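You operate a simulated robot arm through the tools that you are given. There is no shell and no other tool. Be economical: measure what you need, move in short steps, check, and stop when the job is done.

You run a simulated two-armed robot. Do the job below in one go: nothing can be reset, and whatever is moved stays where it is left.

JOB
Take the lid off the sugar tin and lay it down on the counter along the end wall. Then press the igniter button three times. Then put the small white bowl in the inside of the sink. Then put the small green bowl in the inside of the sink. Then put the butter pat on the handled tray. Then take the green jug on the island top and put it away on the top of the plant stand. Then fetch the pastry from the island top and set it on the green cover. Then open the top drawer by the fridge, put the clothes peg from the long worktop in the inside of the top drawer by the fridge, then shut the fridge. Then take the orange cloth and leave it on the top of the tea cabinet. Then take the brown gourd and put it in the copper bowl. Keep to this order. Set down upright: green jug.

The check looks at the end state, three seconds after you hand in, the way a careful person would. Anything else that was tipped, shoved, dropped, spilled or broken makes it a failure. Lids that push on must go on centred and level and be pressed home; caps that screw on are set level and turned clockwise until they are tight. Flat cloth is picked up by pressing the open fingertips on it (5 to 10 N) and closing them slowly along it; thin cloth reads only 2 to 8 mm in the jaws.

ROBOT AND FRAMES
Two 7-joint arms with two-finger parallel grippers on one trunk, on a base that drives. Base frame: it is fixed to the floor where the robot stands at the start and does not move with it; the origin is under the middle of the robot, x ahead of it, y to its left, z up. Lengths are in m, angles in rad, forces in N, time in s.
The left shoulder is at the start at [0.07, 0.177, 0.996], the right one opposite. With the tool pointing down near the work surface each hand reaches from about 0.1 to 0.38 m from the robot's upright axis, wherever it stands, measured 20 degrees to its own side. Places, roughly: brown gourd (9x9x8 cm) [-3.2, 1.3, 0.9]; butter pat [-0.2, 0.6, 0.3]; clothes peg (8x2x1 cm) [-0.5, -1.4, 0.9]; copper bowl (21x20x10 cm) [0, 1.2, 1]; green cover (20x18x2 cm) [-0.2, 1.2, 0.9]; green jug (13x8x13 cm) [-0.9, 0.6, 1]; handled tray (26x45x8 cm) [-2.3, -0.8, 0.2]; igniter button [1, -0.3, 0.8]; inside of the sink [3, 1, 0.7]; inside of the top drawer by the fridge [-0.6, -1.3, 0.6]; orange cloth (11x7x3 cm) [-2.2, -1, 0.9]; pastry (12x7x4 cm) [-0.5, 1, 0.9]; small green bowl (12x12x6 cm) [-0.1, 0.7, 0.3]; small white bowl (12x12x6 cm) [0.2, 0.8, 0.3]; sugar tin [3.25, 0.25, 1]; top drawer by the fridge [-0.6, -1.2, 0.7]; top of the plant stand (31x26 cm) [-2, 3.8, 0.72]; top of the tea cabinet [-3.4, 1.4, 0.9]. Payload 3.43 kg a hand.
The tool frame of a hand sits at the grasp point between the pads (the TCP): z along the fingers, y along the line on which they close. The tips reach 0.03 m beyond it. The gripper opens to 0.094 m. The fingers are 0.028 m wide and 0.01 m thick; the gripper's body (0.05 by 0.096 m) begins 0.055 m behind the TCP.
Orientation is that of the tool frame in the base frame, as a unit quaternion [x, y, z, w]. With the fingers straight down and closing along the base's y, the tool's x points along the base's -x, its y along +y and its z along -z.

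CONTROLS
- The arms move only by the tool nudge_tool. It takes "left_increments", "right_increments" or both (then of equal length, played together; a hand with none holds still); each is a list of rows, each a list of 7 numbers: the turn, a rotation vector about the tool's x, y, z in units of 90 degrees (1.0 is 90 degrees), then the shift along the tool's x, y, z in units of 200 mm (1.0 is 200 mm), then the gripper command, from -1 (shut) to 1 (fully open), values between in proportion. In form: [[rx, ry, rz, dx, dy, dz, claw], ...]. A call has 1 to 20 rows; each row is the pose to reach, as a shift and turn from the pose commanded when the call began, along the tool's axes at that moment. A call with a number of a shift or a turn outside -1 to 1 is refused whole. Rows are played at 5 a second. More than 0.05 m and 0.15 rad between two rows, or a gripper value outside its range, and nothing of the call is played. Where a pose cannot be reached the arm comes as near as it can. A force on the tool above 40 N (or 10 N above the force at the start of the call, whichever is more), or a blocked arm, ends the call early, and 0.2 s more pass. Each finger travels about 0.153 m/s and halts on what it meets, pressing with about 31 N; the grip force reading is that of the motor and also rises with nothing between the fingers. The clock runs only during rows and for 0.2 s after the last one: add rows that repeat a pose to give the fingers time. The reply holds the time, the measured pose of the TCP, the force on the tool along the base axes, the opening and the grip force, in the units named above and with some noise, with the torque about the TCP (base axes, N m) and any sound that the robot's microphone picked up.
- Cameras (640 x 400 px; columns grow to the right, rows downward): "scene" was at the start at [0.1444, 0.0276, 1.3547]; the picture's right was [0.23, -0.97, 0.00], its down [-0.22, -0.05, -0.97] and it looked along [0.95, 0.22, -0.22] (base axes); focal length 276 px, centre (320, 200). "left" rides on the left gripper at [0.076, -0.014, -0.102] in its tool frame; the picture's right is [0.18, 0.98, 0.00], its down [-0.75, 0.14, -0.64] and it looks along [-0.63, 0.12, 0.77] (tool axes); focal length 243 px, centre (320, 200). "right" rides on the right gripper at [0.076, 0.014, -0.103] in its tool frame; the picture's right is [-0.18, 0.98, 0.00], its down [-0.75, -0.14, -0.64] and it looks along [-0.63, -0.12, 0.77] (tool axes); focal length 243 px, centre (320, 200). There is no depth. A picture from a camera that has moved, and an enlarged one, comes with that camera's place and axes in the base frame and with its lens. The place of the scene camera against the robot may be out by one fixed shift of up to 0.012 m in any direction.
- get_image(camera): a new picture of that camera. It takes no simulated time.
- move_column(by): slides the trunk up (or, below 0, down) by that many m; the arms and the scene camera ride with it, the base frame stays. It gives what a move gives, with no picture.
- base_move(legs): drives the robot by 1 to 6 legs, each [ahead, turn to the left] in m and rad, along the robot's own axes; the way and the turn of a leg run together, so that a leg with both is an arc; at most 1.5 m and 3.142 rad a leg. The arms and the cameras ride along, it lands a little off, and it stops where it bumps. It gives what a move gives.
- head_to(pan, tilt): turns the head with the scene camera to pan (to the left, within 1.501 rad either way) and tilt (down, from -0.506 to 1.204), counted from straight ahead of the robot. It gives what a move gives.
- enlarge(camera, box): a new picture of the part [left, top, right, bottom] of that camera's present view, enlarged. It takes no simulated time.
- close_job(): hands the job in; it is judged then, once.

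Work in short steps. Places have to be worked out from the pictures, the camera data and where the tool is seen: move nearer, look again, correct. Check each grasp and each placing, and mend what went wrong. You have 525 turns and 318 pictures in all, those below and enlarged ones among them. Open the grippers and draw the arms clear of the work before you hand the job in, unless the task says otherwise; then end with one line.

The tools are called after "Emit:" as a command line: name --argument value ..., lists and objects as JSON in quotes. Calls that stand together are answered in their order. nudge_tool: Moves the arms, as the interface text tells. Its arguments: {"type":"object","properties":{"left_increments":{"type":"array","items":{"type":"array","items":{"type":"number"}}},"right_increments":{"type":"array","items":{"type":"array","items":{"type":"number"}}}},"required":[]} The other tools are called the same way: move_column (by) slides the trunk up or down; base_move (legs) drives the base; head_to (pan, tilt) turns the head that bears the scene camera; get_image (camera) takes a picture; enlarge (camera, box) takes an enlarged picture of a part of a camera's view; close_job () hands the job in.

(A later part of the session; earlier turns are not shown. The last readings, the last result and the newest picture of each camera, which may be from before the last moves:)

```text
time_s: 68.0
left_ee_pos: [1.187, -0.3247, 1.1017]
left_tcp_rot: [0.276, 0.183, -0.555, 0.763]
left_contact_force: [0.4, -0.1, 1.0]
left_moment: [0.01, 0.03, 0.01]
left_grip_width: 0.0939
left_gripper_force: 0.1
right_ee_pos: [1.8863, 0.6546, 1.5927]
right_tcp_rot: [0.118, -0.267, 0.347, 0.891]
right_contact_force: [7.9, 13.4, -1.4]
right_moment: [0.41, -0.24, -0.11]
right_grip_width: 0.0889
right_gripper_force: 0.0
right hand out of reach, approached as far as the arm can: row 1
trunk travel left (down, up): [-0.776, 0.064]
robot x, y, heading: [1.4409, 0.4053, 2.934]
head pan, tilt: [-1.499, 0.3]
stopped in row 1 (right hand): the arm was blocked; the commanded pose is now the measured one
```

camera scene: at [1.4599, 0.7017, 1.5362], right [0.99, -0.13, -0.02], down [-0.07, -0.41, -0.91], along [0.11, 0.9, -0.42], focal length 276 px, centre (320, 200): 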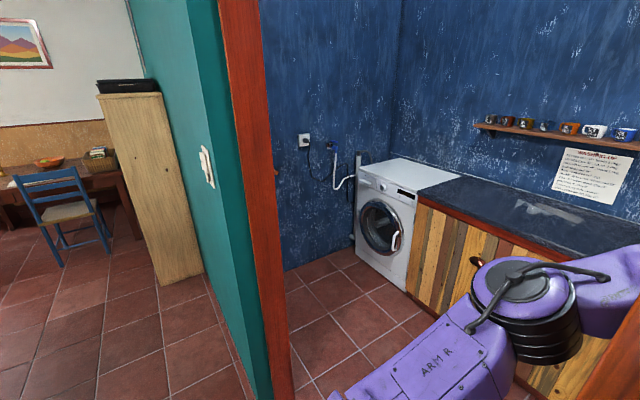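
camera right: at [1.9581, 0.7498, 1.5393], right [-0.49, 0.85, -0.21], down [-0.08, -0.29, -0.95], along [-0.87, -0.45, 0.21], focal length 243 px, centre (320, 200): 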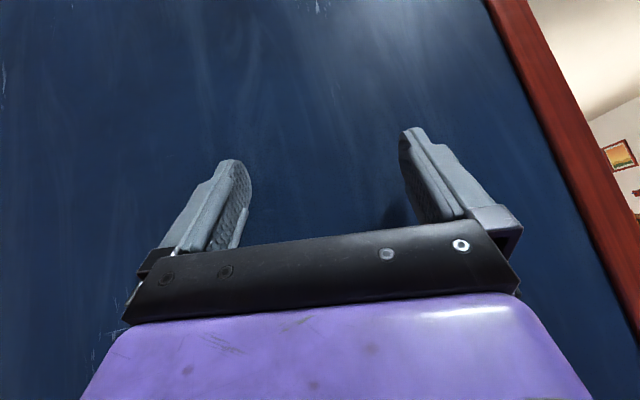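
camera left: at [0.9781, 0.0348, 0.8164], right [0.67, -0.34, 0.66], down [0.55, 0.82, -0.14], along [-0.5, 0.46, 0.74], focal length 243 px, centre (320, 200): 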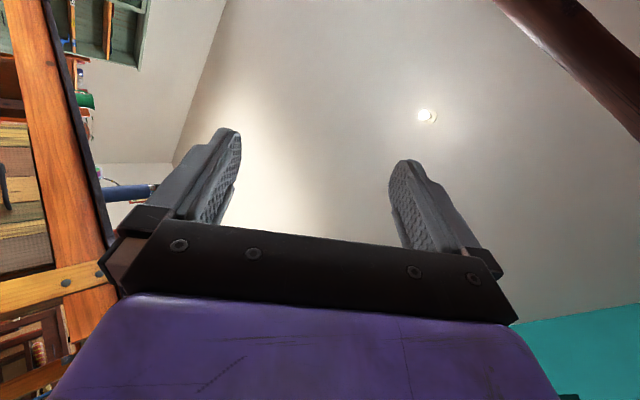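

The hand must swing outward about the elbow: rotate about tool +y while moving along tool +x. I repeat it a few times.

Emit:
nudge_tool --right_increments '[[0, 0.09, 0, 0.12, 0, 0, 1], [0, 0.18, 0, 0.24, 0, 0, 1], [0, 0.27, 0, 0.36, 0, 0, 1], [0, 0.36, 0, 0.48, 0, 0, 1], [0, 0.45, 0, 0.6, 0, 0, 1], [0, 0.54, 0, 0.72, 0, 0, 1], [0, 0.63, 0, 0.84, 0, 0, 1]]'

Emit:
nudge_tool --right_increments '[[0, 0.09, 0, 0.12, 0, 0, 1], [0, 0.18, 0, 0.24, 0, 0, 1], [0, 0.27, 0, 0.36, 0, 0, 1], [0, 0.36, 0, 0.48, 0, 0, 1], [0, 0.45, 0, 0.6, 0, 0, 1], [0, 0.54, 0, 0.72, 0, 0, 1], [0, 0.63, 0, 0.84, 0, 0, 1]]'

Emit:
nudge_tool --right_increments '[[0, 0.09, 0, 0.12, 0, 0, 1], [0, 0.18, 0, 0.24, 0, 0, 1], [0, 0.27, 0, 0.36, 0, 0, 1], [0, 0.36, 0, 0.48, 0, 0, 1], [0, 0.45, 0, 0.6, 0, 0, 1], [0, 0.54, 0, 0.72, 0, 0, 1], [0, 0.63, 0, 0.84, 0, 0, 1]]'

```text
time_s: 68.2
left_ee_pos: [1.1854, -0.3357, 1.0897]
left_tcp_rot: [0.312, 0.2, -0.552, 0.747]
left_contact_force: [0.8, -2.0, -0.8]
left_moment: [-0.12, -0.04, 0.0]
left_grip_width: 0.0938
left_gripper_force: 0.0
right_ee_pos: [1.9065, 0.6301, 1.6046]
right_tcp_rot: [0.185, -0.238, 0.425, 0.853]
right_contact_force: [10.4, -5.1, 3.5]
right_moment: [-0.09, -0.49, -0.52]
right_grip_width: 0.0938
right_gripper_force: 0.0
right hand out of reach, approached as far as the arm can: row 1
trunk travel left (down, up): [-0.776, 0.064]
robot x, y, heading: [1.4321, 0.402, 2.92]
head pan, tilt: [-1.499, 0.3]
stopped in row 1 (right hand): the force on the tool passed its limit (the readings are from after the stop); the commanded pose is now the measured one
```

```text
time_s: 68.6
left_ee_pos: [1.1859, -0.3466, 1.0768]
left_tcp_rot: [0.351, 0.216, -0.541, 0.733]
left_contact_force: [0.9, -0.7, 0.4]
left_moment: [-0.03, -0.01, 0.01]
left_grip_width: 0.094
left_gripper_force: 0.0
right_ee_pos: [1.926, 0.6382, 1.6196]
right_tcp_rot: [0.212, -0.19, 0.495, 0.821]
right_contact_force: [-7.2, -0.8, 6.5]
right_moment: [0.15, 0.35, 0.15]
right_grip_width: 0.0939
right_gripper_force: 0.1
right hand out of reach, approached as far as the arm can: row 1
trunk travel left (down, up): [-0.776, 0.064]
robot x, y, heading: [1.4369, 0.4046, 2.921]
head pan, tilt: [-1.499, 0.3]
stopped in row 1 (right hand): the arm was blocked; the commanded pose is now the measured one
```

```text
time_s: 68.9
left_ee_pos: [1.1815, -0.3581, 1.063]
left_tcp_rot: [0.39, 0.229, -0.534, 0.715]
left_contact_force: [1.5, 0.8, 0.0]
left_moment: [0.01, 0.07, -0.06]
left_grip_width: 0.0942
left_gripper_force: 0.1
right_ee_pos: [1.9583, 0.6411, 1.6219]
right_tcp_rot: [0.231, -0.107, 0.525, 0.812]
right_contact_force: [-35.9, -11.8, 3.6]
right_moment: [-1.03, 2.18, 1.1]
right_grip_width: 0.0936
right_gripper_force: 0.1
right hand out of reach, approached as far as the arm can: row 1
trunk travel left (down, up): [-0.776, 0.064]
robot x, y, heading: [1.4342, 0.4057, 2.921]
head pan, tilt: [-1.499, 0.3]
stopped in row 1 (right hand): the arm was blocked; the commanded pose is now the measured one
```

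Progress continues. I combine: left hand up and off the stove, right hand outward.

Emit:
nudge_tool --left_increments '[[0, 0, 0, -0.2, 0.06, -0.03, 1], [0, 0, 0, -0.4, 0.13, -0.06, 1], [0, 0, 0, -0.6, 0.2, -0.1, 1], [0, 0, 0, -0.8, 0.26, -0.13, 1], [0, 0, 0, -1, 0.33, -0.16, 1]]' --right_increments '[[0, 0.09, 0, 0.15, -0.07, -0.05, 1], [0, 0.18, 0, 0.3, -0.14, -0.1, 1], [0, 0.27, 0, 0.45, -0.21, -0.15, 1], [0, 0.36, 0, 0.6, -0.28, -0.2, 1], [0, 0.45, 0, 0.75, -0.35, -0.25, 1]]'

Emit:
nudge_tool --left_increments '[[0, 0, 0, -0.2, 0.06, -0.03, 1], [0, 0, 0, -0.4, 0.13, -0.06, 1], [0, 0, 0, -0.6, 0.2, -0.1, 1], [0, 0, 0, -0.8, 0.26, -0.13, 1], [0, 0, 0, -1, 0.33, -0.16, 1]]' --right_increments '[[0, 0.09, 0, 0.15, -0.07, -0.05, 1], [0, 0.18, 0, 0.3, -0.14, -0.1, 1], [0, 0.27, 0, 0.45, -0.21, -0.15, 1], [0, 0.36, 0, 0.6, -0.28, -0.2, 1], [0, 0.45, 0, 0.75, -0.35, -0.25, 1]]'

Emit:
nudge_tool --left_increments '[[0, 0, 0, -0.2, 0.06, -0.03, 1], [0, 0, 0, -0.4, 0.13, -0.06, 1], [0, 0, 0, -0.6, 0.2, -0.1, 1], [0, 0, 0, -0.8, 0.26, -0.13, 1], [0, 0, 0, -1, 0.33, -0.16, 1]]' --right_increments '[[0, 0.09, 0, 0.15, -0.07, -0.05, 1], [0, 0.18, 0, 0.3, -0.14, -0.1, 1], [0, 0.27, 0, 0.45, -0.21, -0.15, 1], [0, 0.36, 0, 0.6, -0.28, -0.2, 1], [0, 0.45, 0, 0.75, -0.35, -0.25, 1]]'

Emit:
get_image --camera "scene"

```text
time_s: 69.2
left_ee_pos: [1.1771, -0.3652, 1.0507]
left_tcp_rot: [0.422, 0.239, -0.531, 0.695]
left_contact_force: [0.0, 0.3, 0.6]
left_moment: [-0.03, 0.0, 0.0]
left_grip_width: 0.0941
left_gripper_force: 0.1
right_ee_pos: [2.0213, 0.6474, 1.5945]
right_tcp_rot: [0.301, -0.005, 0.558, 0.773]
right_contact_force: [20.5, 4.8, -21.7]
right_moment: [-0.59, -1.54, -0.93]
right_grip_width: 0.0938
right_gripper_force: 0.1
right hand out of reach, approached as far as the arm can: row 1
trunk travel left (down, up): [-0.776, 0.064]
robot x, y, heading: [1.4306, 0.4039, 2.913]
head pan, tilt: [-1.499, 0.3]
stopped in row 1 (right hand): the force on the tool passed its limit (the readings are from after the stop); the commanded pose is now the measured one
```

```text
time_s: 69.5
left_ee_pos: [1.1503, -0.3818, 1.1406]
left_tcp_rot: [0.374, 0.111, -0.573, 0.721]
left_contact_force: [0.9, 0.4, -1.1]
left_moment: [0.03, -0.04, 0.0]
left_grip_width: 0.094
left_gripper_force: 0.0
right_ee_pos: [2.0116, 0.6951, 1.6357]
right_tcp_rot: [0.284, 0.019, 0.65, 0.704]
right_contact_force: [25.3, 19.9, -36.3]
right_moment: [0.19, -3.19, -1.17]
right_grip_width: 0.0939
right_gripper_force: 0.0
right hand out of reach, approached as far as the arm can: row 1
trunk travel left (down, up): [-0.776, 0.064]
robot x, y, heading: [1.4406, 0.3995, 2.974]
head pan, tilt: [-1.499, 0.3]
stopped in row 1 (right hand): the arm was blocked; the commanded pose is now the measured one
```

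```text
time_s: 69.8
left_ee_pos: [1.0499, -0.3144, 1.2266]
left_tcp_rot: [0.295, -0.057, -0.609, 0.734]
left_contact_force: [2.9, 1.8, -1.7]
left_moment: [0.16, -0.09, 0.06]
left_grip_width: 0.0941
left_gripper_force: 0.1
right_ee_pos: [2.0459, 0.6867, 1.6051]
right_tcp_rot: [0.346, 0.091, 0.615, 0.702]
right_contact_force: [16.1, -12.7, -29.3]
right_moment: [-1.42, -2.14, 0.2]
right_grip_width: 0.0942
right_gripper_force: 0.1
right hand out of reach, approached as far as the arm can: row 1
trunk travel left (down, up): [-0.776, 0.064]
robot x, y, heading: [1.4411, 0.402, 2.974]
head pan, tilt: [-1.499, 0.3]
stopped in row 1 (left hand): the arm was blocked; the commanded pose is now the measured one
```

```text
272 pictures are left
camera scene: at [1.4429, 0.6928, 1.536], right [0.99, -0.1, -0.01], down [-0.05, -0.41, -0.91], along [0.09, 0.91, -0.41], focal length 276 px, centre (320, 200)
```

scene: 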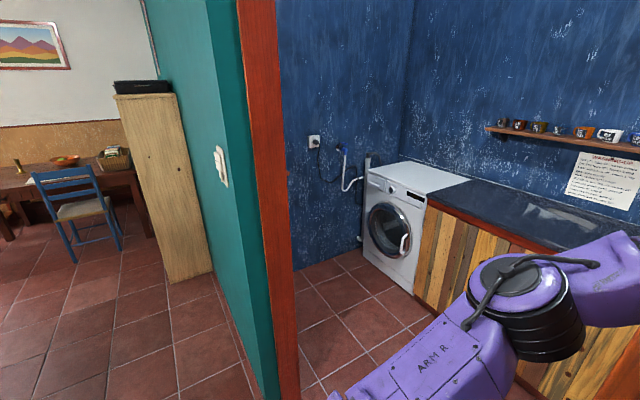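

The right hand is coming out behind; left is above the stove. I continue: left toward +y, right toward +y and outward-pointing.

Emit:
nudge_tool --left_increments '[[0, 0, 0, -0.2, 0, 0, 1], [0, 0, 0, -0.4, 0, 0, 1], [0, 0, 0, -0.6, 0, 0, 1], [0, 0, 0, -0.8, 0, 0, 1], [0, 0, 0, -1, 0, 0, 1]]' --right_increments '[[0.06, 0.07, 0, 0.1, -0.12, -0.15, 1], [0.12, 0.14, 0, 0.2, -0.24, -0.3, 1], [0.18, 0.21, 0, 0.3, -0.36, -0.45, 1], [0.24, 0.28, 0, 0.4, -0.48, -0.6, 1], [0.3, 0.35, 0, 0.5, -0.6, -0.75, 1]]'

Emit:
nudge_tool --left_increments '[[0, 0, 0, -0.2, 0, 0, 1], [0, 0, 0, -0.4, 0, 0, 1], [0, 0, 0, -0.6, 0, 0, 1], [0, 0, 0, -0.8, 0, 0, 1], [0, 0, 0, -1, 0, 0, 1]]' --right_increments '[[0.06, 0.07, 0, 0.1, -0.12, -0.15, 1], [0.12, 0.14, 0, 0.2, -0.24, -0.3, 1], [0.18, 0.21, 0, 0.3, -0.36, -0.45, 1], [0.24, 0.28, 0, 0.4, -0.48, -0.6, 1], [0.3, 0.35, 0, 0.5, -0.6, -0.75, 1]]'

Emit:
nudge_tool --left_increments '[[0, 0, 0, -0.2, 0, 0, 1], [0, 0, 0, -0.4, 0, 0, 1], [0, 0, 0, -0.6, 0, 0, 1], [0, 0, 0, -0.8, 0, 0, 1], [0, 0, 0, -1, 0, 0, 1]]' --right_increments '[[0.06, 0.07, 0, 0.1, -0.12, -0.15, 1], [0.12, 0.14, 0, 0.2, -0.24, -0.3, 1], [0.18, 0.21, 0, 0.3, -0.36, -0.45, 1], [0.24, 0.28, 0, 0.4, -0.48, -0.6, 1], [0.3, 0.35, 0, 0.5, -0.6, -0.75, 1]]'

Emit:
get_image --camera "scene"

```text
time_s: 70.2
left_ee_pos: [1.0522, -0.3145, 1.2781]
left_tcp_rot: [0.243, -0.105, -0.626, 0.734]
left_contact_force: [2.7, -1.7, -6.9]
left_moment: [-0.16, 0.09, -0.09]
left_grip_width: 0.0941
left_gripper_force: 0.1
right_ee_pos: [2.0581, 0.7524, 1.6342]
right_tcp_rot: [0.303, 0.161, 0.666, 0.663]
right_contact_force: [-2.5, -6.8, 0.4]
right_moment: [-0.27, 0.17, 0.53]
right_grip_width: 0.0939
right_gripper_force: 0.0
trunk travel left (down, up): [-0.776, 0.064]
robot x, y, heading: [1.4468, 0.4034, 3.002]
head pan, tilt: [-1.499, 0.3]
stopped in row 1 (left hand): the arm was blocked; the commanded pose is now the measured one
```

```text
time_s: 70.5
left_ee_pos: [1.021, -0.2769, 1.3401]
left_tcp_rot: [0.181, -0.14, -0.659, 0.717]
left_contact_force: [0.7, 2.9, 0.0]
left_moment: [0.21, -0.08, 0.09]
left_grip_width: 0.0942
left_gripper_force: 0.0
right_ee_pos: [2.0463, 0.7595, 1.636]
right_tcp_rot: [0.285, 0.178, 0.715, 0.613]
right_contact_force: [5.1, 1.8, -4.1]
right_moment: [0.16, -0.55, 0.08]
right_grip_width: 0.0943
right_gripper_force: 0.0
trunk travel left (down, up): [-0.776, 0.064]
robot x, y, heading: [1.4451, 0.4021, 2.978]
head pan, tilt: [-1.499, 0.3]
stopped in row 1 (left hand): the arm was blocked; the commanded pose is now the measured one
```

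```text
time_s: 70.8
left_ee_pos: [1.0482, -0.271, 1.3843]
left_tcp_rot: [0.13, -0.147, -0.67, 0.716]
left_contact_force: [-6.5, -5.9, -2.7]
left_moment: [-0.43, 0.53, -0.2]
left_grip_width: 0.094
left_gripper_force: 0.1
right_ee_pos: [2.0491, 0.8065, 1.6386]
right_tcp_rot: [0.255, 0.245, 0.783, 0.511]
right_contact_force: [-2.0, -10.3, 3.0]
right_moment: [-0.59, 0.3, 0.52]
right_grip_width: 0.094
right_gripper_force: 0.0
trunk travel left (down, up): [-0.776, 0.064]
robot x, y, heading: [1.4442, 0.4026, 3.004]
head pan, tilt: [-1.499, 0.3]
stopped in row 1 (left hand): the arm was blocked; the commanded pose is now the measured one
```

```text
271 pictures are left
camera scene: at [1.44, 0.6727, 1.5381], right [1.0, -0.07, -0.02], down [-0.04, -0.4, -0.92], along [0.06, 0.92, -0.4], focal length 276 px, centre (320, 200)
```

scene: 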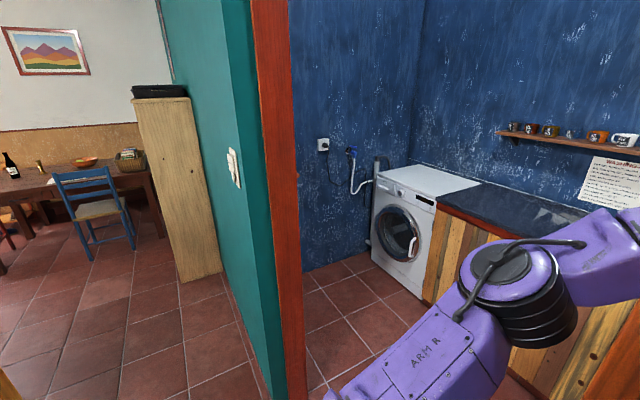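

Turning the base left by ~0.4 should swing the right arm out of the corner. Left hand is high above the stove, clear.

Emit:
base_move --legs '[[0, 0.3]]'

Emit:
base_move --legs '[[0, 0.2]]'

Emit:
get_image --camera "scene"

```text
time_s: 71.5
left_ee_pos: [1.1118, -0.2901, 1.3741]
left_tcp_rot: [0.082, -0.121, -0.619, 0.772]
left_contact_force: [1.8, -1.3, 2.2]
left_moment: [-0.12, -0.31, -0.02]
left_grip_width: 0.0942
left_gripper_force: 0.0
right_ee_pos: [2.0298, 0.8497, 1.6361]
right_tcp_rot: [0.187, 0.332, 0.793, 0.476]
right_contact_force: [12.9, -48.8, -32.4]
right_moment: [-1.62, -2.23, 3.19]
right_grip_width: 0.0941
right_gripper_force: 0.1
trunk travel left (down, up): [-0.776, 0.064]
robot x, y, heading: [1.4477, 0.4007, 3.025]
head pan, tilt: [-1.499, 0.3]
stopped in leg 1: the robot was blocked; the commanded pose is now the measured one
```

```text
time_s: 72.3
left_ee_pos: [1.1207, -0.2797, 1.3419]
left_tcp_rot: [0.059, -0.12, -0.585, 0.8]
left_contact_force: [-1.2, -0.6, 0.8]
left_moment: [0.0, 0.09, -0.05]
left_grip_width: 0.0938
left_gripper_force: 0.2
right_ee_pos: [2.0097, 0.8794, 1.5982]
right_tcp_rot: [0.124, 0.398, 0.821, 0.389]
right_contact_force: [-25.9, 28.5, 11.5]
right_moment: [1.15, 1.29, -2.09]
right_grip_width: 0.0939
right_gripper_force: 0.1
trunk travel left (down, up): [-0.776, 0.064]
robot x, y, heading: [1.4448, 0.402, 3.036]
head pan, tilt: [-1.499, 0.3]
stopped in leg 1: the robot was blocked; the commanded pose is now the measured one
```

```text
270 pictures are left
camera scene: at [1.4276, 0.6798, 1.5371], right [1.0, -0.04, -0.01], down [-0.03, -0.4, -0.92], along [0.03, 0.91, -0.4], focal length 276 px, centre (320, 200)
```

scene: 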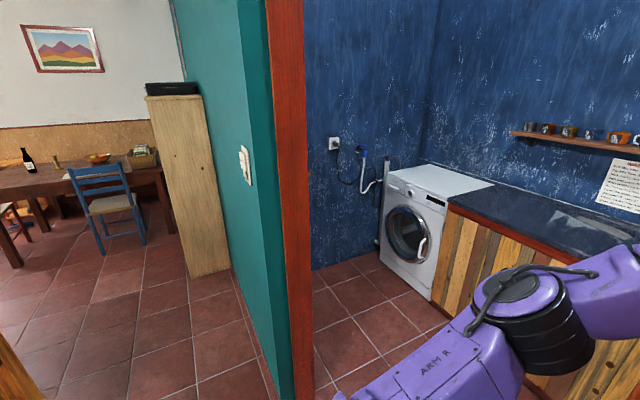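

I look straight down on both sides to see the base and what it touches.

Emit:
head_to --pan -1.0 --tilt 1.2

Emit:
get_image --camera "scene"

Emit:
head_to --pan 0.6 --tilt 1.2

Emit:
get_image --camera "scene"

Emit:
get_image --camera "left"

```text
time_s: 73.5
left_ee_pos: [1.1191, -0.282, 1.3426]
left_tcp_rot: [0.059, -0.118, -0.586, 0.799]
left_contact_force: [-6.3, -8.4, -1.0]
left_moment: [-0.7, 0.48, -0.17]
left_grip_width: 0.094
left_gripper_force: 0.1
right_ee_pos: [1.9993, 0.8838, 1.6101]
right_tcp_rot: [0.113, 0.396, 0.822, 0.393]
right_contact_force: [-53.0, -0.5, 46.8]
right_moment: [-2.25, 4.35, -2.37]
right_grip_width: 0.094
right_gripper_force: 0.1
trunk travel left (down, up): [-0.776, 0.064]
robot x, y, heading: [1.4468, 0.4078, 3.037]
head pan, tilt: [-1.0, 1.201]
```

```text
269 pictures are left
camera scene: at [1.3976, 0.6276, 1.4715], right [0.89, 0.44, -0.06], down [0.41, -0.87, -0.27], along [-0.18, 0.22, -0.96], focal length 276 px, centre (320, 200)
```

scene: 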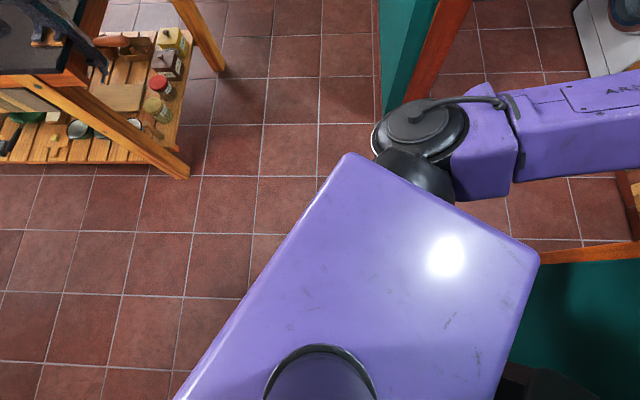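

```text
time_s: 75.1
left_ee_pos: [1.1201, -0.2799, 1.3391]
left_tcp_rot: [0.061, -0.117, -0.586, 0.799]
left_contact_force: [0.0, -0.5, 0.7]
left_moment: [0.0, 0.01, -0.01]
left_grip_width: 0.0939
left_gripper_force: 0.0
right_ee_pos: [2.0072, 0.8767, 1.6122]
right_tcp_rot: [0.123, 0.397, 0.817, 0.4]
right_contact_force: [0.6, -19.7, 2.1]
right_moment: [-0.99, -0.13, 0.88]
right_grip_width: 0.0941
right_gripper_force: 0.1
trunk travel left (down, up): [-0.776, 0.064]
robot x, y, heading: [1.4426, 0.4064, 3.026]
head pan, tilt: [0.6, 1.201]
```

```text
268 pictures are left
camera scene: at [1.3772, 0.5547, 1.4805], right [-0.46, 0.88, -0.09], down [0.82, 0.39, -0.43], along [-0.34, -0.27, -0.9], focal length 276 px, centre (320, 200)
```

scene: 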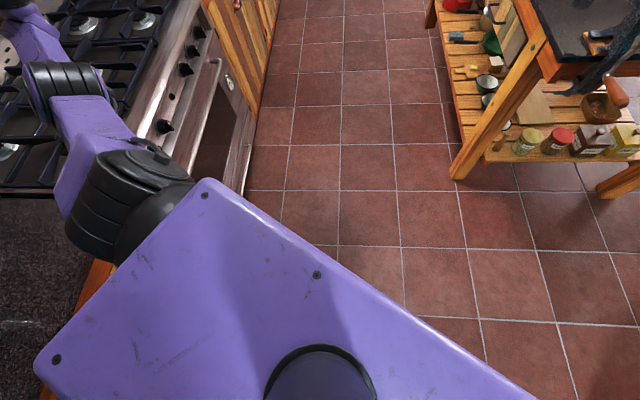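

```text
267 pictures are left
camera left: at [1.1562, -0.3601, 1.2449], right [0.96, 0.12, 0.25], down [0.08, 0.74, -0.67], along [-0.27, 0.67, 0.7], focal length 243 px, centre (320, 200)
```

left: 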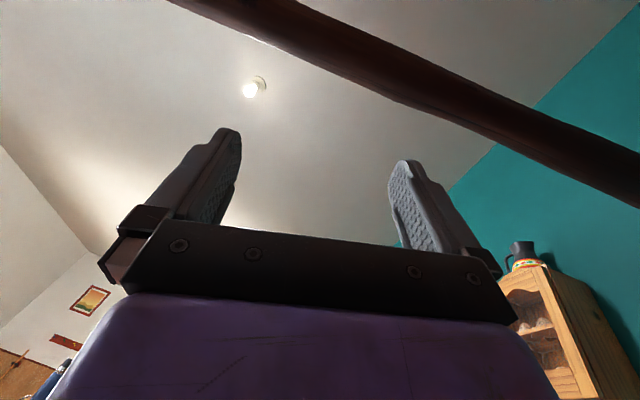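

The torso is close to the counter/wall corner, and the right arm still hooks in the doorway. I keep moving the right hand along +v (through the opening).

Emit:
nudge_tool --right_increments '[[0, 0, 0, 0.2, -0.06, 0.03, 1], [0, 0, 0, 0.4, -0.12, 0.06, 1], [0, 0, 0, 0.6, -0.18, 0.1, 1], [0, 0, 0, 0.8, -0.24, 0.13, 1], [0, 0, 0, 1, -0.3, 0.16, 1]]'

Emit:
nudge_tool --right_increments '[[0, 0, 0, 0.2, -0.06, 0.03, 1], [0, 0, 0, 0.4, -0.12, 0.06, 1], [0, 0, 0, 0.6, -0.18, 0.1, 1], [0, 0, 0, 0.8, -0.24, 0.13, 1], [0, 0, 0, 1, -0.3, 0.16, 1]]'

Emit:
nudge_tool --right_increments '[[0, 0, 0, 0.2, -0.06, 0.03, 1], [0, 0, 0, 0.4, -0.12, 0.06, 1], [0, 0, 0, 0.6, -0.18, 0.1, 1], [0, 0, 0, 0.8, -0.24, 0.13, 1], [0, 0, 0, 1, -0.3, 0.16, 1]]'

Emit:
base_move --legs '[[0.2, 0]]'

```text
time_s: 75.5
left_ee_pos: [1.1369, -0.2755, 1.3115]
left_tcp_rot: [0.059, -0.105, -0.571, 0.812]
left_contact_force: [-0.6, 0.5, 1.7]
left_moment: [-0.02, -0.03, 0.0]
left_grip_width: 0.0941
left_gripper_force: 0.0
right_ee_pos: [2.0094, 0.8807, 1.6046]
right_tcp_rot: [0.139, 0.428, 0.832, 0.325]
right_contact_force: [0.7, -0.6, 0.0]
right_moment: [-0.01, 0.03, 0.01]
right_grip_width: 0.094
right_gripper_force: 0.1
trunk travel left (down, up): [-0.776, 0.064]
robot x, y, heading: [1.443, 0.406, 3.019]
head pan, tilt: [0.6, 1.201]
stopped in row 1 (right hand): the arm was blocked; the commanded pose is now the measured one
```

```text
time_s: 75.8
left_ee_pos: [1.1468, -0.2781, 1.2656]
left_tcp_rot: [0.089, -0.088, -0.561, 0.819]
left_contact_force: [0.0, -0.5, 0.9]
left_moment: [-0.02, -0.05, 0.02]
left_grip_width: 0.094
left_gripper_force: 0.1
right_ee_pos: [2.0008, 0.8904, 1.5975]
right_tcp_rot: [0.128, 0.46, 0.835, 0.273]
right_contact_force: [0.3, -0.7, 0.9]
right_moment: [0.02, 0.02, -0.02]
right_grip_width: 0.0939
right_gripper_force: 0.1
trunk travel left (down, up): [-0.776, 0.064]
robot x, y, heading: [1.445, 0.4062, 3.006]
head pan, tilt: [0.6, 1.201]
stopped in row 1 (right hand): the arm was blocked; the commanded pose is now the measured one
```

```text
time_s: 76.1
left_ee_pos: [1.1236, -0.261, 1.2441]
left_tcp_rot: [0.101, -0.083, -0.574, 0.809]
left_contact_force: [1.1, -1.6, 1.9]
left_moment: [-0.06, -0.08, -0.06]
left_grip_width: 0.0938
left_gripper_force: 0.0
right_ee_pos: [1.996, 0.8961, 1.5785]
right_tcp_rot: [0.134, 0.501, 0.825, 0.225]
right_contact_force: [-1.2, -0.2, 1.1]
right_moment: [-0.08, 0.06, -0.02]
right_grip_width: 0.0942
right_gripper_force: 0.0
trunk travel left (down, up): [-0.776, 0.064]
robot x, y, heading: [1.4351, 0.4083, 2.973]
head pan, tilt: [0.6, 1.201]
stopped in row 1 (right hand): the arm was blocked; the commanded pose is now the measured one
```

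```text
time_s: 76.9
left_ee_pos: [1.1555, -0.2892, 1.1261]
left_tcp_rot: [0.26, -0.012, -0.557, 0.788]
left_contact_force: [-0.4, 0.2, 0.9]
left_moment: [0.01, 0.08, 0.03]
left_grip_width: 0.0941
left_gripper_force: 0.0
right_ee_pos: [1.9693, 0.9166, 1.5565]
right_tcp_rot: [0.116, 0.606, 0.772, 0.151]
right_contact_force: [0.3, -0.4, 0.1]
right_moment: [-0.05, 0.05, 0.01]
right_grip_width: 0.094
right_gripper_force: 0.0
trunk travel left (down, up): [-0.776, 0.064]
robot x, y, heading: [1.4278, 0.4083, 2.943]
head pan, tilt: [0.6, 1.201]
stopped in leg 1: the robot was blocked; the commanded pose is now the measured one
```

The lean has halved and all tool forces are zero. I continue moving the right hand through the opening (+y) and the left up and away.

Emit:
nudge_tool --left_increments '[[0, 0, 0, -0.15, 0.04, 0.1, 1], [0, 0, 0, -0.3, 0.08, 0.2, 1], [0, 0, 0, -0.45, 0.13, 0.3, 1], [0, 0, 0, -0.6, 0.17, 0.4, 1], [0, 0, 0, -0.74, 0.22, 0.53, 1]]' --right_increments '[[0, 0, 0, -0.02, -0.14, 0.18, 1], [0, 0, 0, -0.04, -0.28, 0.36, 1], [0, 0, 0, -0.06, -0.42, 0.54, 1], [0, 0, 0, -0.08, -0.56, 0.72, 1], [0, 0, 0, -0.09, -0.7, 0.9, 1]]'

Emit:
nudge_tool --left_increments '[[0, 0, 0, -0.15, 0.04, 0.1, 1], [0, 0, 0, -0.3, 0.08, 0.2, 1], [0, 0, 0, -0.45, 0.13, 0.3, 1], [0, 0, 0, -0.6, 0.17, 0.4, 1], [0, 0, 0, -0.74, 0.22, 0.53, 1]]' --right_increments '[[0, 0, 0, -0.02, -0.14, 0.18, 1], [0, 0, 0, -0.04, -0.28, 0.36, 1], [0, 0, 0, -0.06, -0.42, 0.54, 1], [0, 0, 0, -0.08, -0.56, 0.72, 1], [0, 0, 0, -0.09, -0.7, 0.9, 1]]'

Emit:
nudge_tool --left_increments '[[0, 0, 0, -0.15, 0.04, 0.1, 1], [0, 0, 0, -0.3, 0.08, 0.2, 1], [0, 0, 0, -0.45, 0.13, 0.3, 1], [0, 0, 0, -0.6, 0.17, 0.4, 1], [0, 0, 0, -0.74, 0.22, 0.53, 1]]' --right_increments '[[0, 0, 0, -0.02, -0.14, 0.18, 1], [0, 0, 0, -0.04, -0.28, 0.36, 1], [0, 0, 0, -0.06, -0.42, 0.54, 1], [0, 0, 0, -0.08, -0.56, 0.72, 1], [0, 0, 0, -0.09, -0.7, 0.9, 1]]'

Emit:
base_move --legs '[[0.2, 0]]'

Emit:
get_image --camera "scene"

```text
time_s: 77.2
left_ee_pos: [1.1341, -0.2737, 1.1756]
left_tcp_rot: [0.189, -0.15, -0.572, 0.784]
left_contact_force: [-0.2, 0.3, 2.6]
left_moment: [0.05, -0.13, 0.01]
left_grip_width: 0.0938
left_gripper_force: 0.0
right_ee_pos: [1.9561, 0.9353, 1.549]
right_tcp_rot: [0.086, 0.641, 0.754, 0.111]
right_contact_force: [0.4, 0.1, 0.3]
right_moment: [0.04, -0.03, 0.02]
right_grip_width: 0.0941
right_gripper_force: 0.0
trunk travel left (down, up): [-0.776, 0.064]
robot x, y, heading: [1.4395, 0.4073, 2.983]
head pan, tilt: [0.6, 1.201]
stopped in row 1 (right hand): the arm was blocked; the commanded pose is now the measured one
```

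```text
time_s: 77.5
left_ee_pos: [1.0634, -0.2308, 1.2425]
left_tcp_rot: [0.115, -0.268, -0.598, 0.746]
left_contact_force: [4.7, 1.0, 2.8]
left_moment: [0.09, -0.41, 0.17]
left_grip_width: 0.0938
left_gripper_force: 0.0
right_ee_pos: [1.9415, 0.946, 1.5399]
right_tcp_rot: [0.063, 0.665, 0.739, 0.091]
right_contact_force: [12.2, 10.2, -7.9]
right_moment: [0.67, -0.24, 0.7]
right_grip_width: 0.0942
right_gripper_force: 0.1
trunk travel left (down, up): [-0.776, 0.064]
robot x, y, heading: [1.4406, 0.4049, 2.975]
head pan, tilt: [0.6, 1.201]
stopped in row 1 (left hand): the arm was blocked; the commanded pose is now the measured one
```

```text
time_s: 77.8
left_ee_pos: [1.0689, -0.2296, 1.2772]
left_tcp_rot: [0.074, -0.303, -0.589, 0.745]
left_contact_force: [2.4, 0.8, -0.5]
left_moment: [0.01, -0.14, 0.1]
left_grip_width: 0.0943
left_gripper_force: 0.2
right_ee_pos: [1.9088, 0.9616, 1.5419]
right_tcp_rot: [0.017, 0.682, 0.73, 0.041]
right_contact_force: [-25.6, 1.2, 26.0]
right_moment: [-1.88, 0.19, -2.0]
right_grip_width: 0.094
right_gripper_force: 0.0
trunk travel left (down, up): [-0.776, 0.064]
robot x, y, heading: [1.4441, 0.4049, 2.997]
head pan, tilt: [0.6, 1.201]
stopped in row 1 (left hand): the arm was blocked; the commanded pose is now the measured one
```

```text
time_s: 78.6
left_ee_pos: [1.0786, -0.2362, 1.2541]
left_tcp_rot: [0.047, -0.313, -0.554, 0.77]
left_contact_force: [0.2, 0.5, 0.1]
left_moment: [0.0, -0.06, -0.01]
left_grip_width: 0.0941
left_gripper_force: 0.1
right_ee_pos: [1.8672, 0.9811, 1.5195]
right_tcp_rot: [-0.065, 0.73, 0.68, -0.023]
right_contact_force: [-0.3, 0.7, 0.4]
right_moment: [-0.05, 0.01, -0.02]
right_grip_width: 0.0938
right_gripper_force: 0.0
trunk travel left (down, up): [-0.776, 0.064]
robot x, y, heading: [1.4473, 0.4098, 3.015]
head pan, tilt: [0.6, 1.201]
stopped in leg 1: the robot was blocked; the commanded pose is now the measured one
```

```text
266 pictures are left
camera scene: at [1.386, 0.5453, 1.4796], right [-0.46, 0.89, -0.08], down [0.82, 0.38, -0.43], along [-0.35, -0.26, -0.9], focal length 276 px, centre (320, 200)
```

scene: 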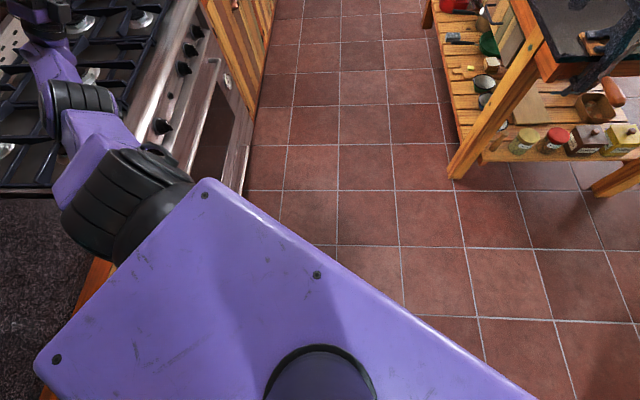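

The right hand has now passed into the opening (v≈0.09). I pull it toward the kitchen side and keep trying the base.

Emit:
nudge_tool --right_increments '[[0, 0, 0, 0.18, 0, 0.1, 1], [0, 0, 0, 0.36, 0, 0.2, 1], [0, 0, 0, 0.54, 0, 0.3, 1], [0, 0, 0, 0.72, 0, 0.35, 1], [0, 0, 0, 0.9, 0, 0.4, 1]]'

Emit:
nudge_tool --right_increments '[[0, 0, 0, 0.18, 0, 0.1, 1], [0, 0, 0, 0.36, 0, 0.2, 1], [0, 0, 0, 0.54, 0, 0.3, 1], [0, 0, 0, 0.72, 0, 0.35, 1], [0, 0, 0, 0.9, 0, 0.4, 1]]'

Emit:
nudge_tool --right_increments '[[0, 0, 0, 0.18, 0, 0.1, 1], [0, 0, 0, 0.36, 0, 0.2, 1], [0, 0, 0, 0.54, 0, 0.3, 1], [0, 0, 0, 0.72, 0, 0.35, 1], [0, 0, 0, 0.9, 0, 0.4, 1]]'

Emit:
base_move --legs '[[0.2, 0]]'

Emit:
head_to --pan -1.2 --tilt 0.7

Emit:
get_image --camera "scene"

```text
time_s: 78.9
left_ee_pos: [1.0728, -0.2302, 1.2323]
left_tcp_rot: [0.044, -0.314, -0.542, 0.778]
left_contact_force: [-2.2, 2.3, 7.9]
left_moment: [-0.07, -0.23, 0.0]
left_grip_width: 0.094
left_gripper_force: 0.2
right_ee_pos: [1.8823, 0.9837, 1.5012]
right_tcp_rot: [-0.069, 0.759, 0.646, 0.042]
right_contact_force: [-2.4, -3.2, 1.6]
right_moment: [-0.03, -0.03, -0.22]
right_grip_width: 0.0938
right_gripper_force: 0.0
trunk travel left (down, up): [-0.776, 0.064]
robot x, y, heading: [1.4433, 0.4037, 3.01]
head pan, tilt: [0.6, 1.201]
stopped in row 1 (right hand): the arm was blocked; the commanded pose is now the measured one
```

```text
time_s: 79.2
left_ee_pos: [1.1016, -0.2562, 1.1796]
left_tcp_rot: [0.098, -0.291, -0.526, 0.793]
left_contact_force: [0.0, 1.6, -2.9]
left_moment: [0.14, 0.06, 0.1]
left_grip_width: 0.0941
left_gripper_force: 0.1
right_ee_pos: [1.8511, 0.9988, 1.5025]
right_tcp_rot: [-0.126, 0.769, 0.625, 0.051]
right_contact_force: [-0.1, -3.3, 1.0]
right_moment: [0.01, 0.06, 0.02]
right_grip_width: 0.094
right_gripper_force: 0.0
trunk travel left (down, up): [-0.776, 0.064]
robot x, y, heading: [1.4455, 0.4084, 3.029]
head pan, tilt: [0.6, 1.201]
stopped in row 1 (right hand): the arm was blocked; the commanded pose is now the measured one
```

```text
time_s: 80.0
left_ee_pos: [1.0767, -0.2093, 1.1591]
left_tcp_rot: [0.133, -0.266, -0.556, 0.776]
left_contact_force: [2.9, 1.8, 3.3]
left_moment: [0.06, -0.2, 0.06]
left_grip_width: 0.0939
left_gripper_force: 0.0
right_ee_pos: [1.7768, 0.9713, 1.5193]
right_tcp_rot: [-0.171, 0.724, 0.668, 0.026]
right_contact_force: [8.0, 66.3, 24.2]
right_moment: [-3.98, 0.92, -0.64]
right_grip_width: 0.094
right_gripper_force: 0.2
right hand out of reach, approached as far as the arm can: row 3
trunk travel left (down, up): [-0.776, 0.064]
robot x, y, heading: [1.4275, 0.4113, 2.93]
head pan, tilt: [0.6, 1.201]
stopped in row 3 (right hand): the arm was blocked; the commanded pose is now the measured one
```

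```text
time_s: 80.7
left_ee_pos: [1.0732, -0.1782, 1.1305]
left_tcp_rot: [0.171, -0.284, -0.56, 0.759]
left_contact_force: [-3.3, 2.0, 5.1]
left_moment: [0.02, -0.11, 0.07]
left_grip_width: 0.0941
left_gripper_force: 0.1
right_ee_pos: [1.6959, 0.9714, 1.5609]
right_tcp_rot: [-0.331, 0.616, 0.708, -0.099]
right_contact_force: [5.8, 199.0, 23.3]
right_moment: [-2.3, -0.08, 2.95]
right_grip_width: 0.0938
right_gripper_force: 0.1
trunk travel left (down, up): [-0.776, 0.064]
robot x, y, heading: [1.4306, 0.4095, 2.959]
head pan, tilt: [0.6, 1.201]
stopped in leg 1: the force on the tool passed its limit (the readings are from after the stop); the commanded pose is now the measured one
```

```text
time_s: 82.5
left_ee_pos: [1.0716, -0.1837, 1.1381]
left_tcp_rot: [0.165, -0.288, -0.568, 0.753]
left_contact_force: [0.2, 0.0, 0.9]
left_moment: [0.01, -0.02, 0.0]
left_grip_width: 0.0942
left_gripper_force: 0.1
right_ee_pos: [1.6968, 0.9696, 1.5613]
right_tcp_rot: [-0.326, 0.613, 0.712, -0.106]
right_contact_force: [-44.5, 96.3, 31.2]
right_moment: [-3.95, 0.05, -5.69]
right_grip_width: 0.0941
right_gripper_force: 0.0
trunk travel left (down, up): [-0.776, 0.064]
robot x, y, heading: [1.438, 0.4072, 2.978]
head pan, tilt: [-1.201, 0.7]
```

```text
265 pictures are left
camera scene: at [1.4131, 0.7239, 1.4987], right [0.98, 0.21, -0.06], down [0.12, -0.73, -0.67], along [-0.18, 0.65, -0.74], focal length 276 px, centre (320, 200)
```

scene: 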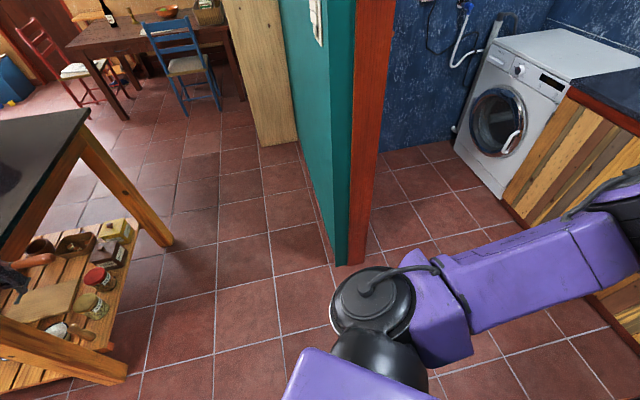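

The hand now pushes the jamb from inside the opening; moving along tool +z (≈ +v) clears it.

Emit:
nudge_tool --right_increments '[[0, 0, 0, 0, 0, 0.22, 1], [0, 0, 0, 0, 0, 0.44, 1], [0, 0, 0, 0, 0, 0.66, 1], [0, 0, 0, 0, 0, 0.88, 1], [0, 0, 0, 0, 0, 1, 1]]'

Emit:
nudge_tool --right_increments '[[0, 0, 0, 0, 0, 0.22, 1], [0, 0, 0, 0, 0, 0.44, 1], [0, 0, 0, 0, 0, 0.66, 1], [0, 0, 0, 0, 0, 0.88, 1], [0, 0, 0, 0, 0, 1, 1]]'

Emit:
nudge_tool --right_increments '[[0, 0, 0, 0, 0, 0.22, 1], [0, 0, 0, 0, 0, 0.44, 1], [0, 0, 0, 0, 0, 0.66, 1], [0, 0, 0, 0, 0, 0.88, 1], [0, 0, 0, 0, 0, 1, 1]]'

Emit:
base_move --legs '[[0.2, 0]]'

Emit:
get_image --camera "scene"

```text
time_s: 82.8
left_ee_pos: [1.0372, -0.1445, 1.1494]
left_tcp_rot: [0.131, -0.304, -0.571, 0.752]
left_contact_force: [0.6, 1.3, 3.3]
left_moment: [-0.01, -0.15, 0.04]
left_grip_width: 0.0941
left_gripper_force: 0.0
right_ee_pos: [1.6665, 0.9642, 1.5769]
right_tcp_rot: [-0.386, 0.554, 0.723, -0.148]
right_contact_force: [-38.5, 36.3, 13.3]
right_moment: [-1.37, 0.41, -4.51]
right_grip_width: 0.0938
right_gripper_force: 0.0
right hand out of reach, approached as far as the arm can: row 1
trunk travel left (down, up): [-0.776, 0.064]
robot x, y, heading: [1.4332, 0.412, 2.971]
head pan, tilt: [-1.201, 0.7]
stopped in row 1 (left hand): the arm was blocked; the commanded pose is now the measured one
```

```text
time_s: 83.1
left_ee_pos: [1.0435, -0.142, 1.1636]
left_tcp_rot: [0.111, -0.315, -0.565, 0.755]
left_contact_force: [0.8, -0.5, 0.0]
left_moment: [-0.01, -0.05, -0.06]
left_grip_width: 0.0942
left_gripper_force: 0.0
right_ee_pos: [1.6311, 0.9489, 1.5997]
right_tcp_rot: [-0.47, 0.475, 0.716, -0.2]
right_contact_force: [-22.5, 62.9, -38.1]
right_moment: [7.16, 3.41, 1.44]
right_grip_width: 0.094
right_gripper_force: 0.0
right hand out of reach, approached as far as the arm can: row 1
trunk travel left (down, up): [-0.776, 0.064]
robot x, y, heading: [1.4373, 0.4121, 2.994]
head pan, tilt: [-1.201, 0.7]
stopped in row 1 (right hand): the force on the tool passed its limit (the readings are from after the stop); the commanded pose is now the measured one
```

```text
time_s: 83.4
left_ee_pos: [1.0344, -0.1408, 1.1721]
left_tcp_rot: [0.088, -0.295, -0.557, 0.772]
left_contact_force: [-0.9, -0.3, -0.4]
left_moment: [-0.02, 0.04, -0.05]
left_grip_width: 0.094
left_gripper_force: 0.0
right_ee_pos: [1.5797, 0.9384, 1.6228]
right_tcp_rot: [-0.541, 0.412, 0.689, -0.249]
right_contact_force: [-0.2, 0.7, -1.0]
right_moment: [0.02, 0.01, 0.02]
right_grip_width: 0.094
right_gripper_force: 0.0
right hand out of reach, approached as far as the arm can: row 1
trunk travel left (down, up): [-0.776, 0.064]
robot x, y, heading: [1.4361, 0.4131, 3.009]
head pan, tilt: [-1.201, 0.7]
stopped in row 1 (right hand): the arm was blocked; the commanded pose is now the measured one
```

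```text
time_s: 84.1
left_ee_pos: [1.0488, -0.194, 1.1483]
left_tcp_rot: [0.078, -0.236, -0.548, 0.799]
left_contact_force: [-0.5, 0.6, -4.0]
left_moment: [0.11, 0.2, 0.02]
left_grip_width: 0.0939
left_gripper_force: 0.1
right_ee_pos: [1.5163, 0.8633, 1.6632]
right_tcp_rot: [0.645, -0.29, -0.639, 0.302]
right_contact_force: [-2.5, -5.4, 2.2]
right_moment: [0.03, -0.07, -0.51]
right_grip_width: 0.0938
right_gripper_force: 0.0
trunk travel left (down, up): [-0.776, 0.064]
robot x, y, heading: [1.4333, 0.4182, 3.032]
head pan, tilt: [-1.201, 0.7]
stopped in leg 1: the robot was blocked; the commanded pose is now the measured one
```

```text
264 pictures are left
camera scene: at [1.3748, 0.6855, 1.4997], right [0.97, 0.26, -0.04], down [0.16, -0.71, -0.68], along [-0.2, 0.65, -0.73], focal length 276 px, centre (320, 200)
```

scene: 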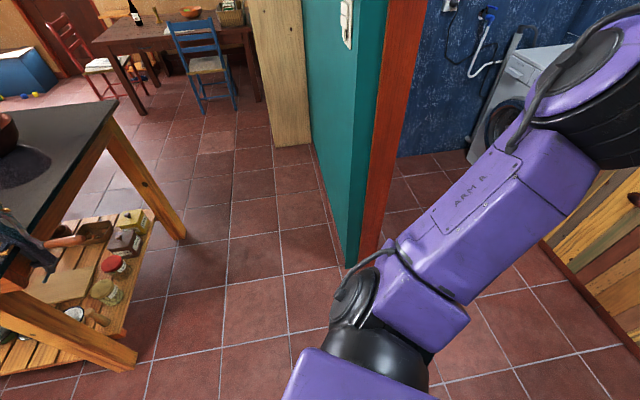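

The right hand has come out to the kitchen side. I try driving again.

Emit:
base_move --legs '[[0.2, 0]]'

Emit:
base_move --legs '[[0.2, 0]]'

Emit:
get_image --camera "scene"

```text
time_s: 84.7
left_ee_pos: [1.0658, -0.2241, 1.1181]
left_tcp_rot: [0.11, -0.2, -0.555, 0.8]
left_contact_force: [-1.8, 5.3, 2.1]
left_moment: [0.23, 0.11, 0.17]
left_grip_width: 0.0941
left_gripper_force: 0.1
right_ee_pos: [1.4897, 0.8226, 1.6801]
right_tcp_rot: [0.674, -0.195, -0.637, 0.319]
right_contact_force: [0.7, 0.5, 1.9]
right_moment: [0.03, -0.15, 0.07]
right_grip_width: 0.0942
right_gripper_force: 0.1
trunk travel left (down, up): [-0.776, 0.064]
robot x, y, heading: [1.4343, 0.4106, 3.065]
head pan, tilt: [-1.201, 0.7]
stopped in leg 1: the robot was blocked; the commanded pose is now the measured one
```

```text
time_s: 85.5
left_ee_pos: [1.1088, -0.2582, 1.1205]
left_tcp_rot: [0.122, -0.168, -0.532, 0.821]
left_contact_force: [-0.3, 0.2, 1.3]
left_moment: [0.01, 0.05, 0.0]
left_grip_width: 0.0941
left_gripper_force: 0.1
right_ee_pos: [1.4917, 0.8059, 1.694]
right_tcp_rot: [-0.647, 0.133, 0.668, -0.343]
right_contact_force: [-0.9, 1.5, 0.1]
right_moment: [0.03, -0.05, 0.26]
right_grip_width: 0.094
right_gripper_force: 0.0
trunk travel left (down, up): [-0.776, 0.064]
robot x, y, heading: [1.4368, 0.4111, 3.076]
head pan, tilt: [-1.201, 0.7]
stopped in leg 1: the robot was blocked; the commanded pose is now the measured one
```

```text
263 pictures are left
camera scene: at [1.3752, 0.6413, 1.5068], right [0.95, 0.29, -0.04], down [0.18, -0.68, -0.71], along [-0.23, 0.67, -0.71], focal length 276 px, centre (320, 200)
```

scene: 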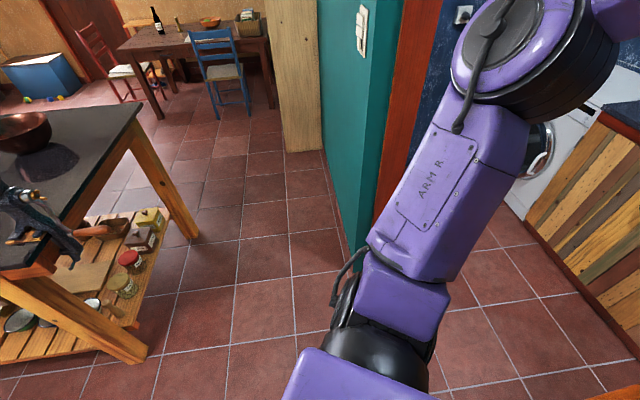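

Lean keeps decaying with each attempt. I keep repeating small forward drives.

Emit:
base_move --legs '[[0.15, 0]]'

Emit:
base_move --legs '[[0.15, 0]]'

Emit:
base_move --legs '[[0.15, 0]]'

Emit:
get_image --camera "scene"

```text
time_s: 86.2
left_ee_pos: [1.1091, -0.2766, 1.1175]
left_tcp_rot: [0.164, -0.143, -0.528, 0.821]
left_contact_force: [0.3, -0.6, -1.1]
left_moment: [-0.01, -0.04, -0.03]
left_grip_width: 0.0939
left_gripper_force: 0.0
right_ee_pos: [1.4715, 0.8228, 1.6981]
right_tcp_rot: [-0.574, 0.171, 0.731, -0.327]
right_contact_force: [-0.1, 0.0, 0.7]
right_moment: [-0.01, 0.02, -0.06]
right_grip_width: 0.0941
right_gripper_force: 0.0
trunk travel left (down, up): [-0.776, 0.064]
robot x, y, heading: [1.4089, 0.4189, 3.01]
head pan, tilt: [-1.201, 0.7]
stopped in leg 1: the robot was blocked; the commanded pose is now the measured one
```

```text
time_s: 86.9
left_ee_pos: [1.1239, -0.2799, 1.1167]
left_tcp_rot: [0.199, -0.12, -0.533, 0.814]
left_contact_force: [-0.4, 1.5, 0.4]
left_moment: [0.04, 0.01, 0.08]
left_grip_width: 0.0941
left_gripper_force: 0.1
right_ee_pos: [1.4594, 0.8488, 1.6962]
right_tcp_rot: [-0.512, 0.241, 0.768, -0.3]
right_contact_force: [0.5, 0.6, 0.4]
right_moment: [0.01, 0.0, 0.05]
right_grip_width: 0.0942
right_gripper_force: 0.1
trunk travel left (down, up): [-0.776, 0.064]
robot x, y, heading: [1.4083, 0.4158, 3.035]
head pan, tilt: [-1.201, 0.7]
stopped in leg 1: the robot was blocked; the commanded pose is now the measured one
```

```text
time_s: 87.9
left_ee_pos: [1.1129, -0.3115, 1.1302]
left_tcp_rot: [0.161, -0.131, -0.527, 0.824]
left_contact_force: [1.0, -0.2, 0.7]
left_moment: [-0.04, -0.03, -0.03]
left_grip_width: 0.0939
left_gripper_force: 0.1
right_ee_pos: [1.4307, 0.804, 1.7097]
right_tcp_rot: [-0.522, 0.234, 0.76, -0.31]
right_contact_force: [0.3, -0.2, 1.1]
right_moment: [-0.01, 0.0, 0.05]
right_grip_width: 0.0939
right_gripper_force: 0.0
trunk travel left (down, up): [-0.776, 0.064]
robot x, y, heading: [1.3995, 0.418, 3.123]
head pan, tilt: [-1.201, 0.7]
stopped in leg 1: the robot was blocked; the commanded pose is now the measured one
```

```text
262 pictures are left
camera scene: at [1.3201, 0.6192, 1.5093], right [0.94, 0.34, -0.03], down [0.22, -0.66, -0.71], along [-0.26, 0.67, -0.7], focal length 276 px, centre (320, 200)
```

scene: 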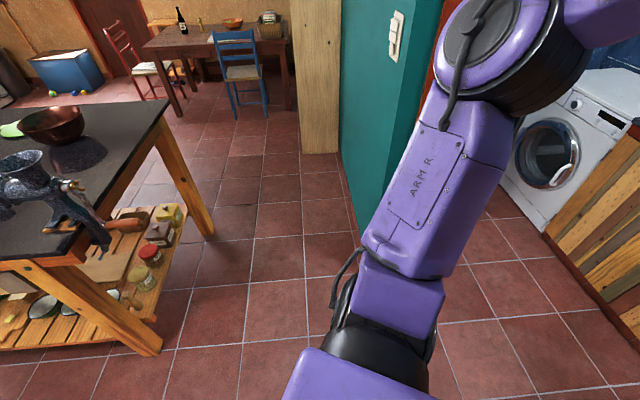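

Base is moving slowly now. Repeat.

Emit:
base_move --legs '[[0.2, 0]]'

Emit:
base_move --legs '[[0.2, 0]]'

Emit:
base_move --legs '[[0.2, 0]]'

Emit:
base_move --legs '[[0.2, 0]]'

Emit:
get_image --camera "scene"

```text
time_s: 89.2
left_ee_pos: [1.0463, -0.3272, 1.1192]
left_tcp_rot: [0.189, -0.103, -0.509, 0.834]
left_contact_force: [1.9, 0.2, 1.7]
left_moment: [0.11, -0.1, -0.01]
left_grip_width: 0.094
left_gripper_force: 0.1
right_ee_pos: [1.312, 0.8226, 1.7095]
right_tcp_rot: [-0.499, 0.259, 0.762, -0.32]
right_contact_force: [0.6, 1.0, -0.4]
right_moment: [0.01, 0.0, 0.09]
right_grip_width: 0.094
right_gripper_force: 0.0
trunk travel left (down, up): [-0.776, 0.064]
robot x, y, heading: [1.2708, 0.4092, -3.131]
head pan, tilt: [-1.201, 0.7]
stopped in leg 1: the robot was blocked; the commanded pose is now the measured one
```

```text
time_s: 90.0
left_ee_pos: [1.0531, -0.3439, 1.1146]
left_tcp_rot: [0.22, -0.076, -0.504, 0.831]
left_contact_force: [1.6, -0.2, -0.1]
left_moment: [0.03, -0.04, 0.0]
left_grip_width: 0.094
left_gripper_force: 0.0
right_ee_pos: [1.2939, 0.8252, 1.7125]
right_tcp_rot: [-0.492, 0.281, 0.767, -0.302]
right_contact_force: [0.1, 0.1, -0.6]
right_moment: [0.05, 0.0, 0.01]
right_grip_width: 0.0936
right_gripper_force: 0.1
trunk travel left (down, up): [-0.776, 0.064]
robot x, y, heading: [1.2649, 0.4106, 3.106]
head pan, tilt: [-1.201, 0.7]
stopped in leg 1: the robot was blocked; the commanded pose is now the measured one
```

```text
time_s: 91.3
left_ee_pos: [1.0287, -0.3458, 1.1188]
left_tcp_rot: [0.2, -0.084, -0.5, 0.839]
left_contact_force: [-12.1, 9.9, 1.1]
left_moment: [0.67, 0.74, 0.41]
left_grip_width: 0.0942
left_gripper_force: 0.0
right_ee_pos: [1.1776, 0.8431, 1.7114]
right_tcp_rot: [-0.513, 0.285, 0.725, -0.361]
right_contact_force: [-3.1, 1.6, 0.9]
right_moment: [0.05, 0.03, 0.14]
right_grip_width: 0.0939
right_gripper_force: 0.0
trunk travel left (down, up): [-0.776, 0.064]
robot x, y, heading: [1.2025, 0.4114, -2.984]
head pan, tilt: [-1.201, 0.7]
stopped in leg 1: the robot was blocked; the commanded pose is now the measured one
```

```text
time_s: 92.6
left_ee_pos: [1.0264, -0.3546, 1.1188]
left_tcp_rot: [0.215, -0.061, -0.468, 0.855]
left_contact_force: [-2.8, -1.9, 0.8]
left_moment: [-0.18, 0.18, 0.05]
left_grip_width: 0.0941
left_gripper_force: 0.0
right_ee_pos: [1.0845, 0.8569, 1.6921]
right_tcp_rot: [-0.525, 0.265, 0.697, -0.412]
right_contact_force: [1.0, -3.6, 0.3]
right_moment: [-0.11, -0.03, -0.34]
right_grip_width: 0.0938
right_gripper_force: 0.1
trunk travel left (down, up): [-0.776, 0.064]
robot x, y, heading: [1.1424, 0.4017, -2.808]
head pan, tilt: [-1.201, 0.7]
stopped in leg 1: the robot was blocked; the commanded pose is now the measured one
```

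```text
261 pictures are left
camera scene: at [1.0112, 0.6024, 1.5064], right [0.76, 0.64, -0.05], down [0.43, -0.56, -0.7], along [-0.48, 0.52, -0.71], focal length 276 px, centre (320, 200)
```

scene: 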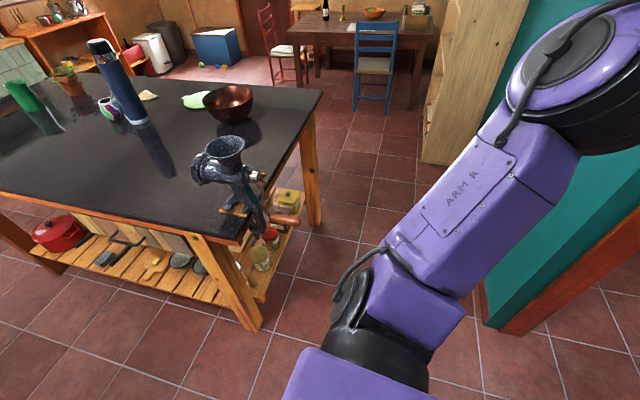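

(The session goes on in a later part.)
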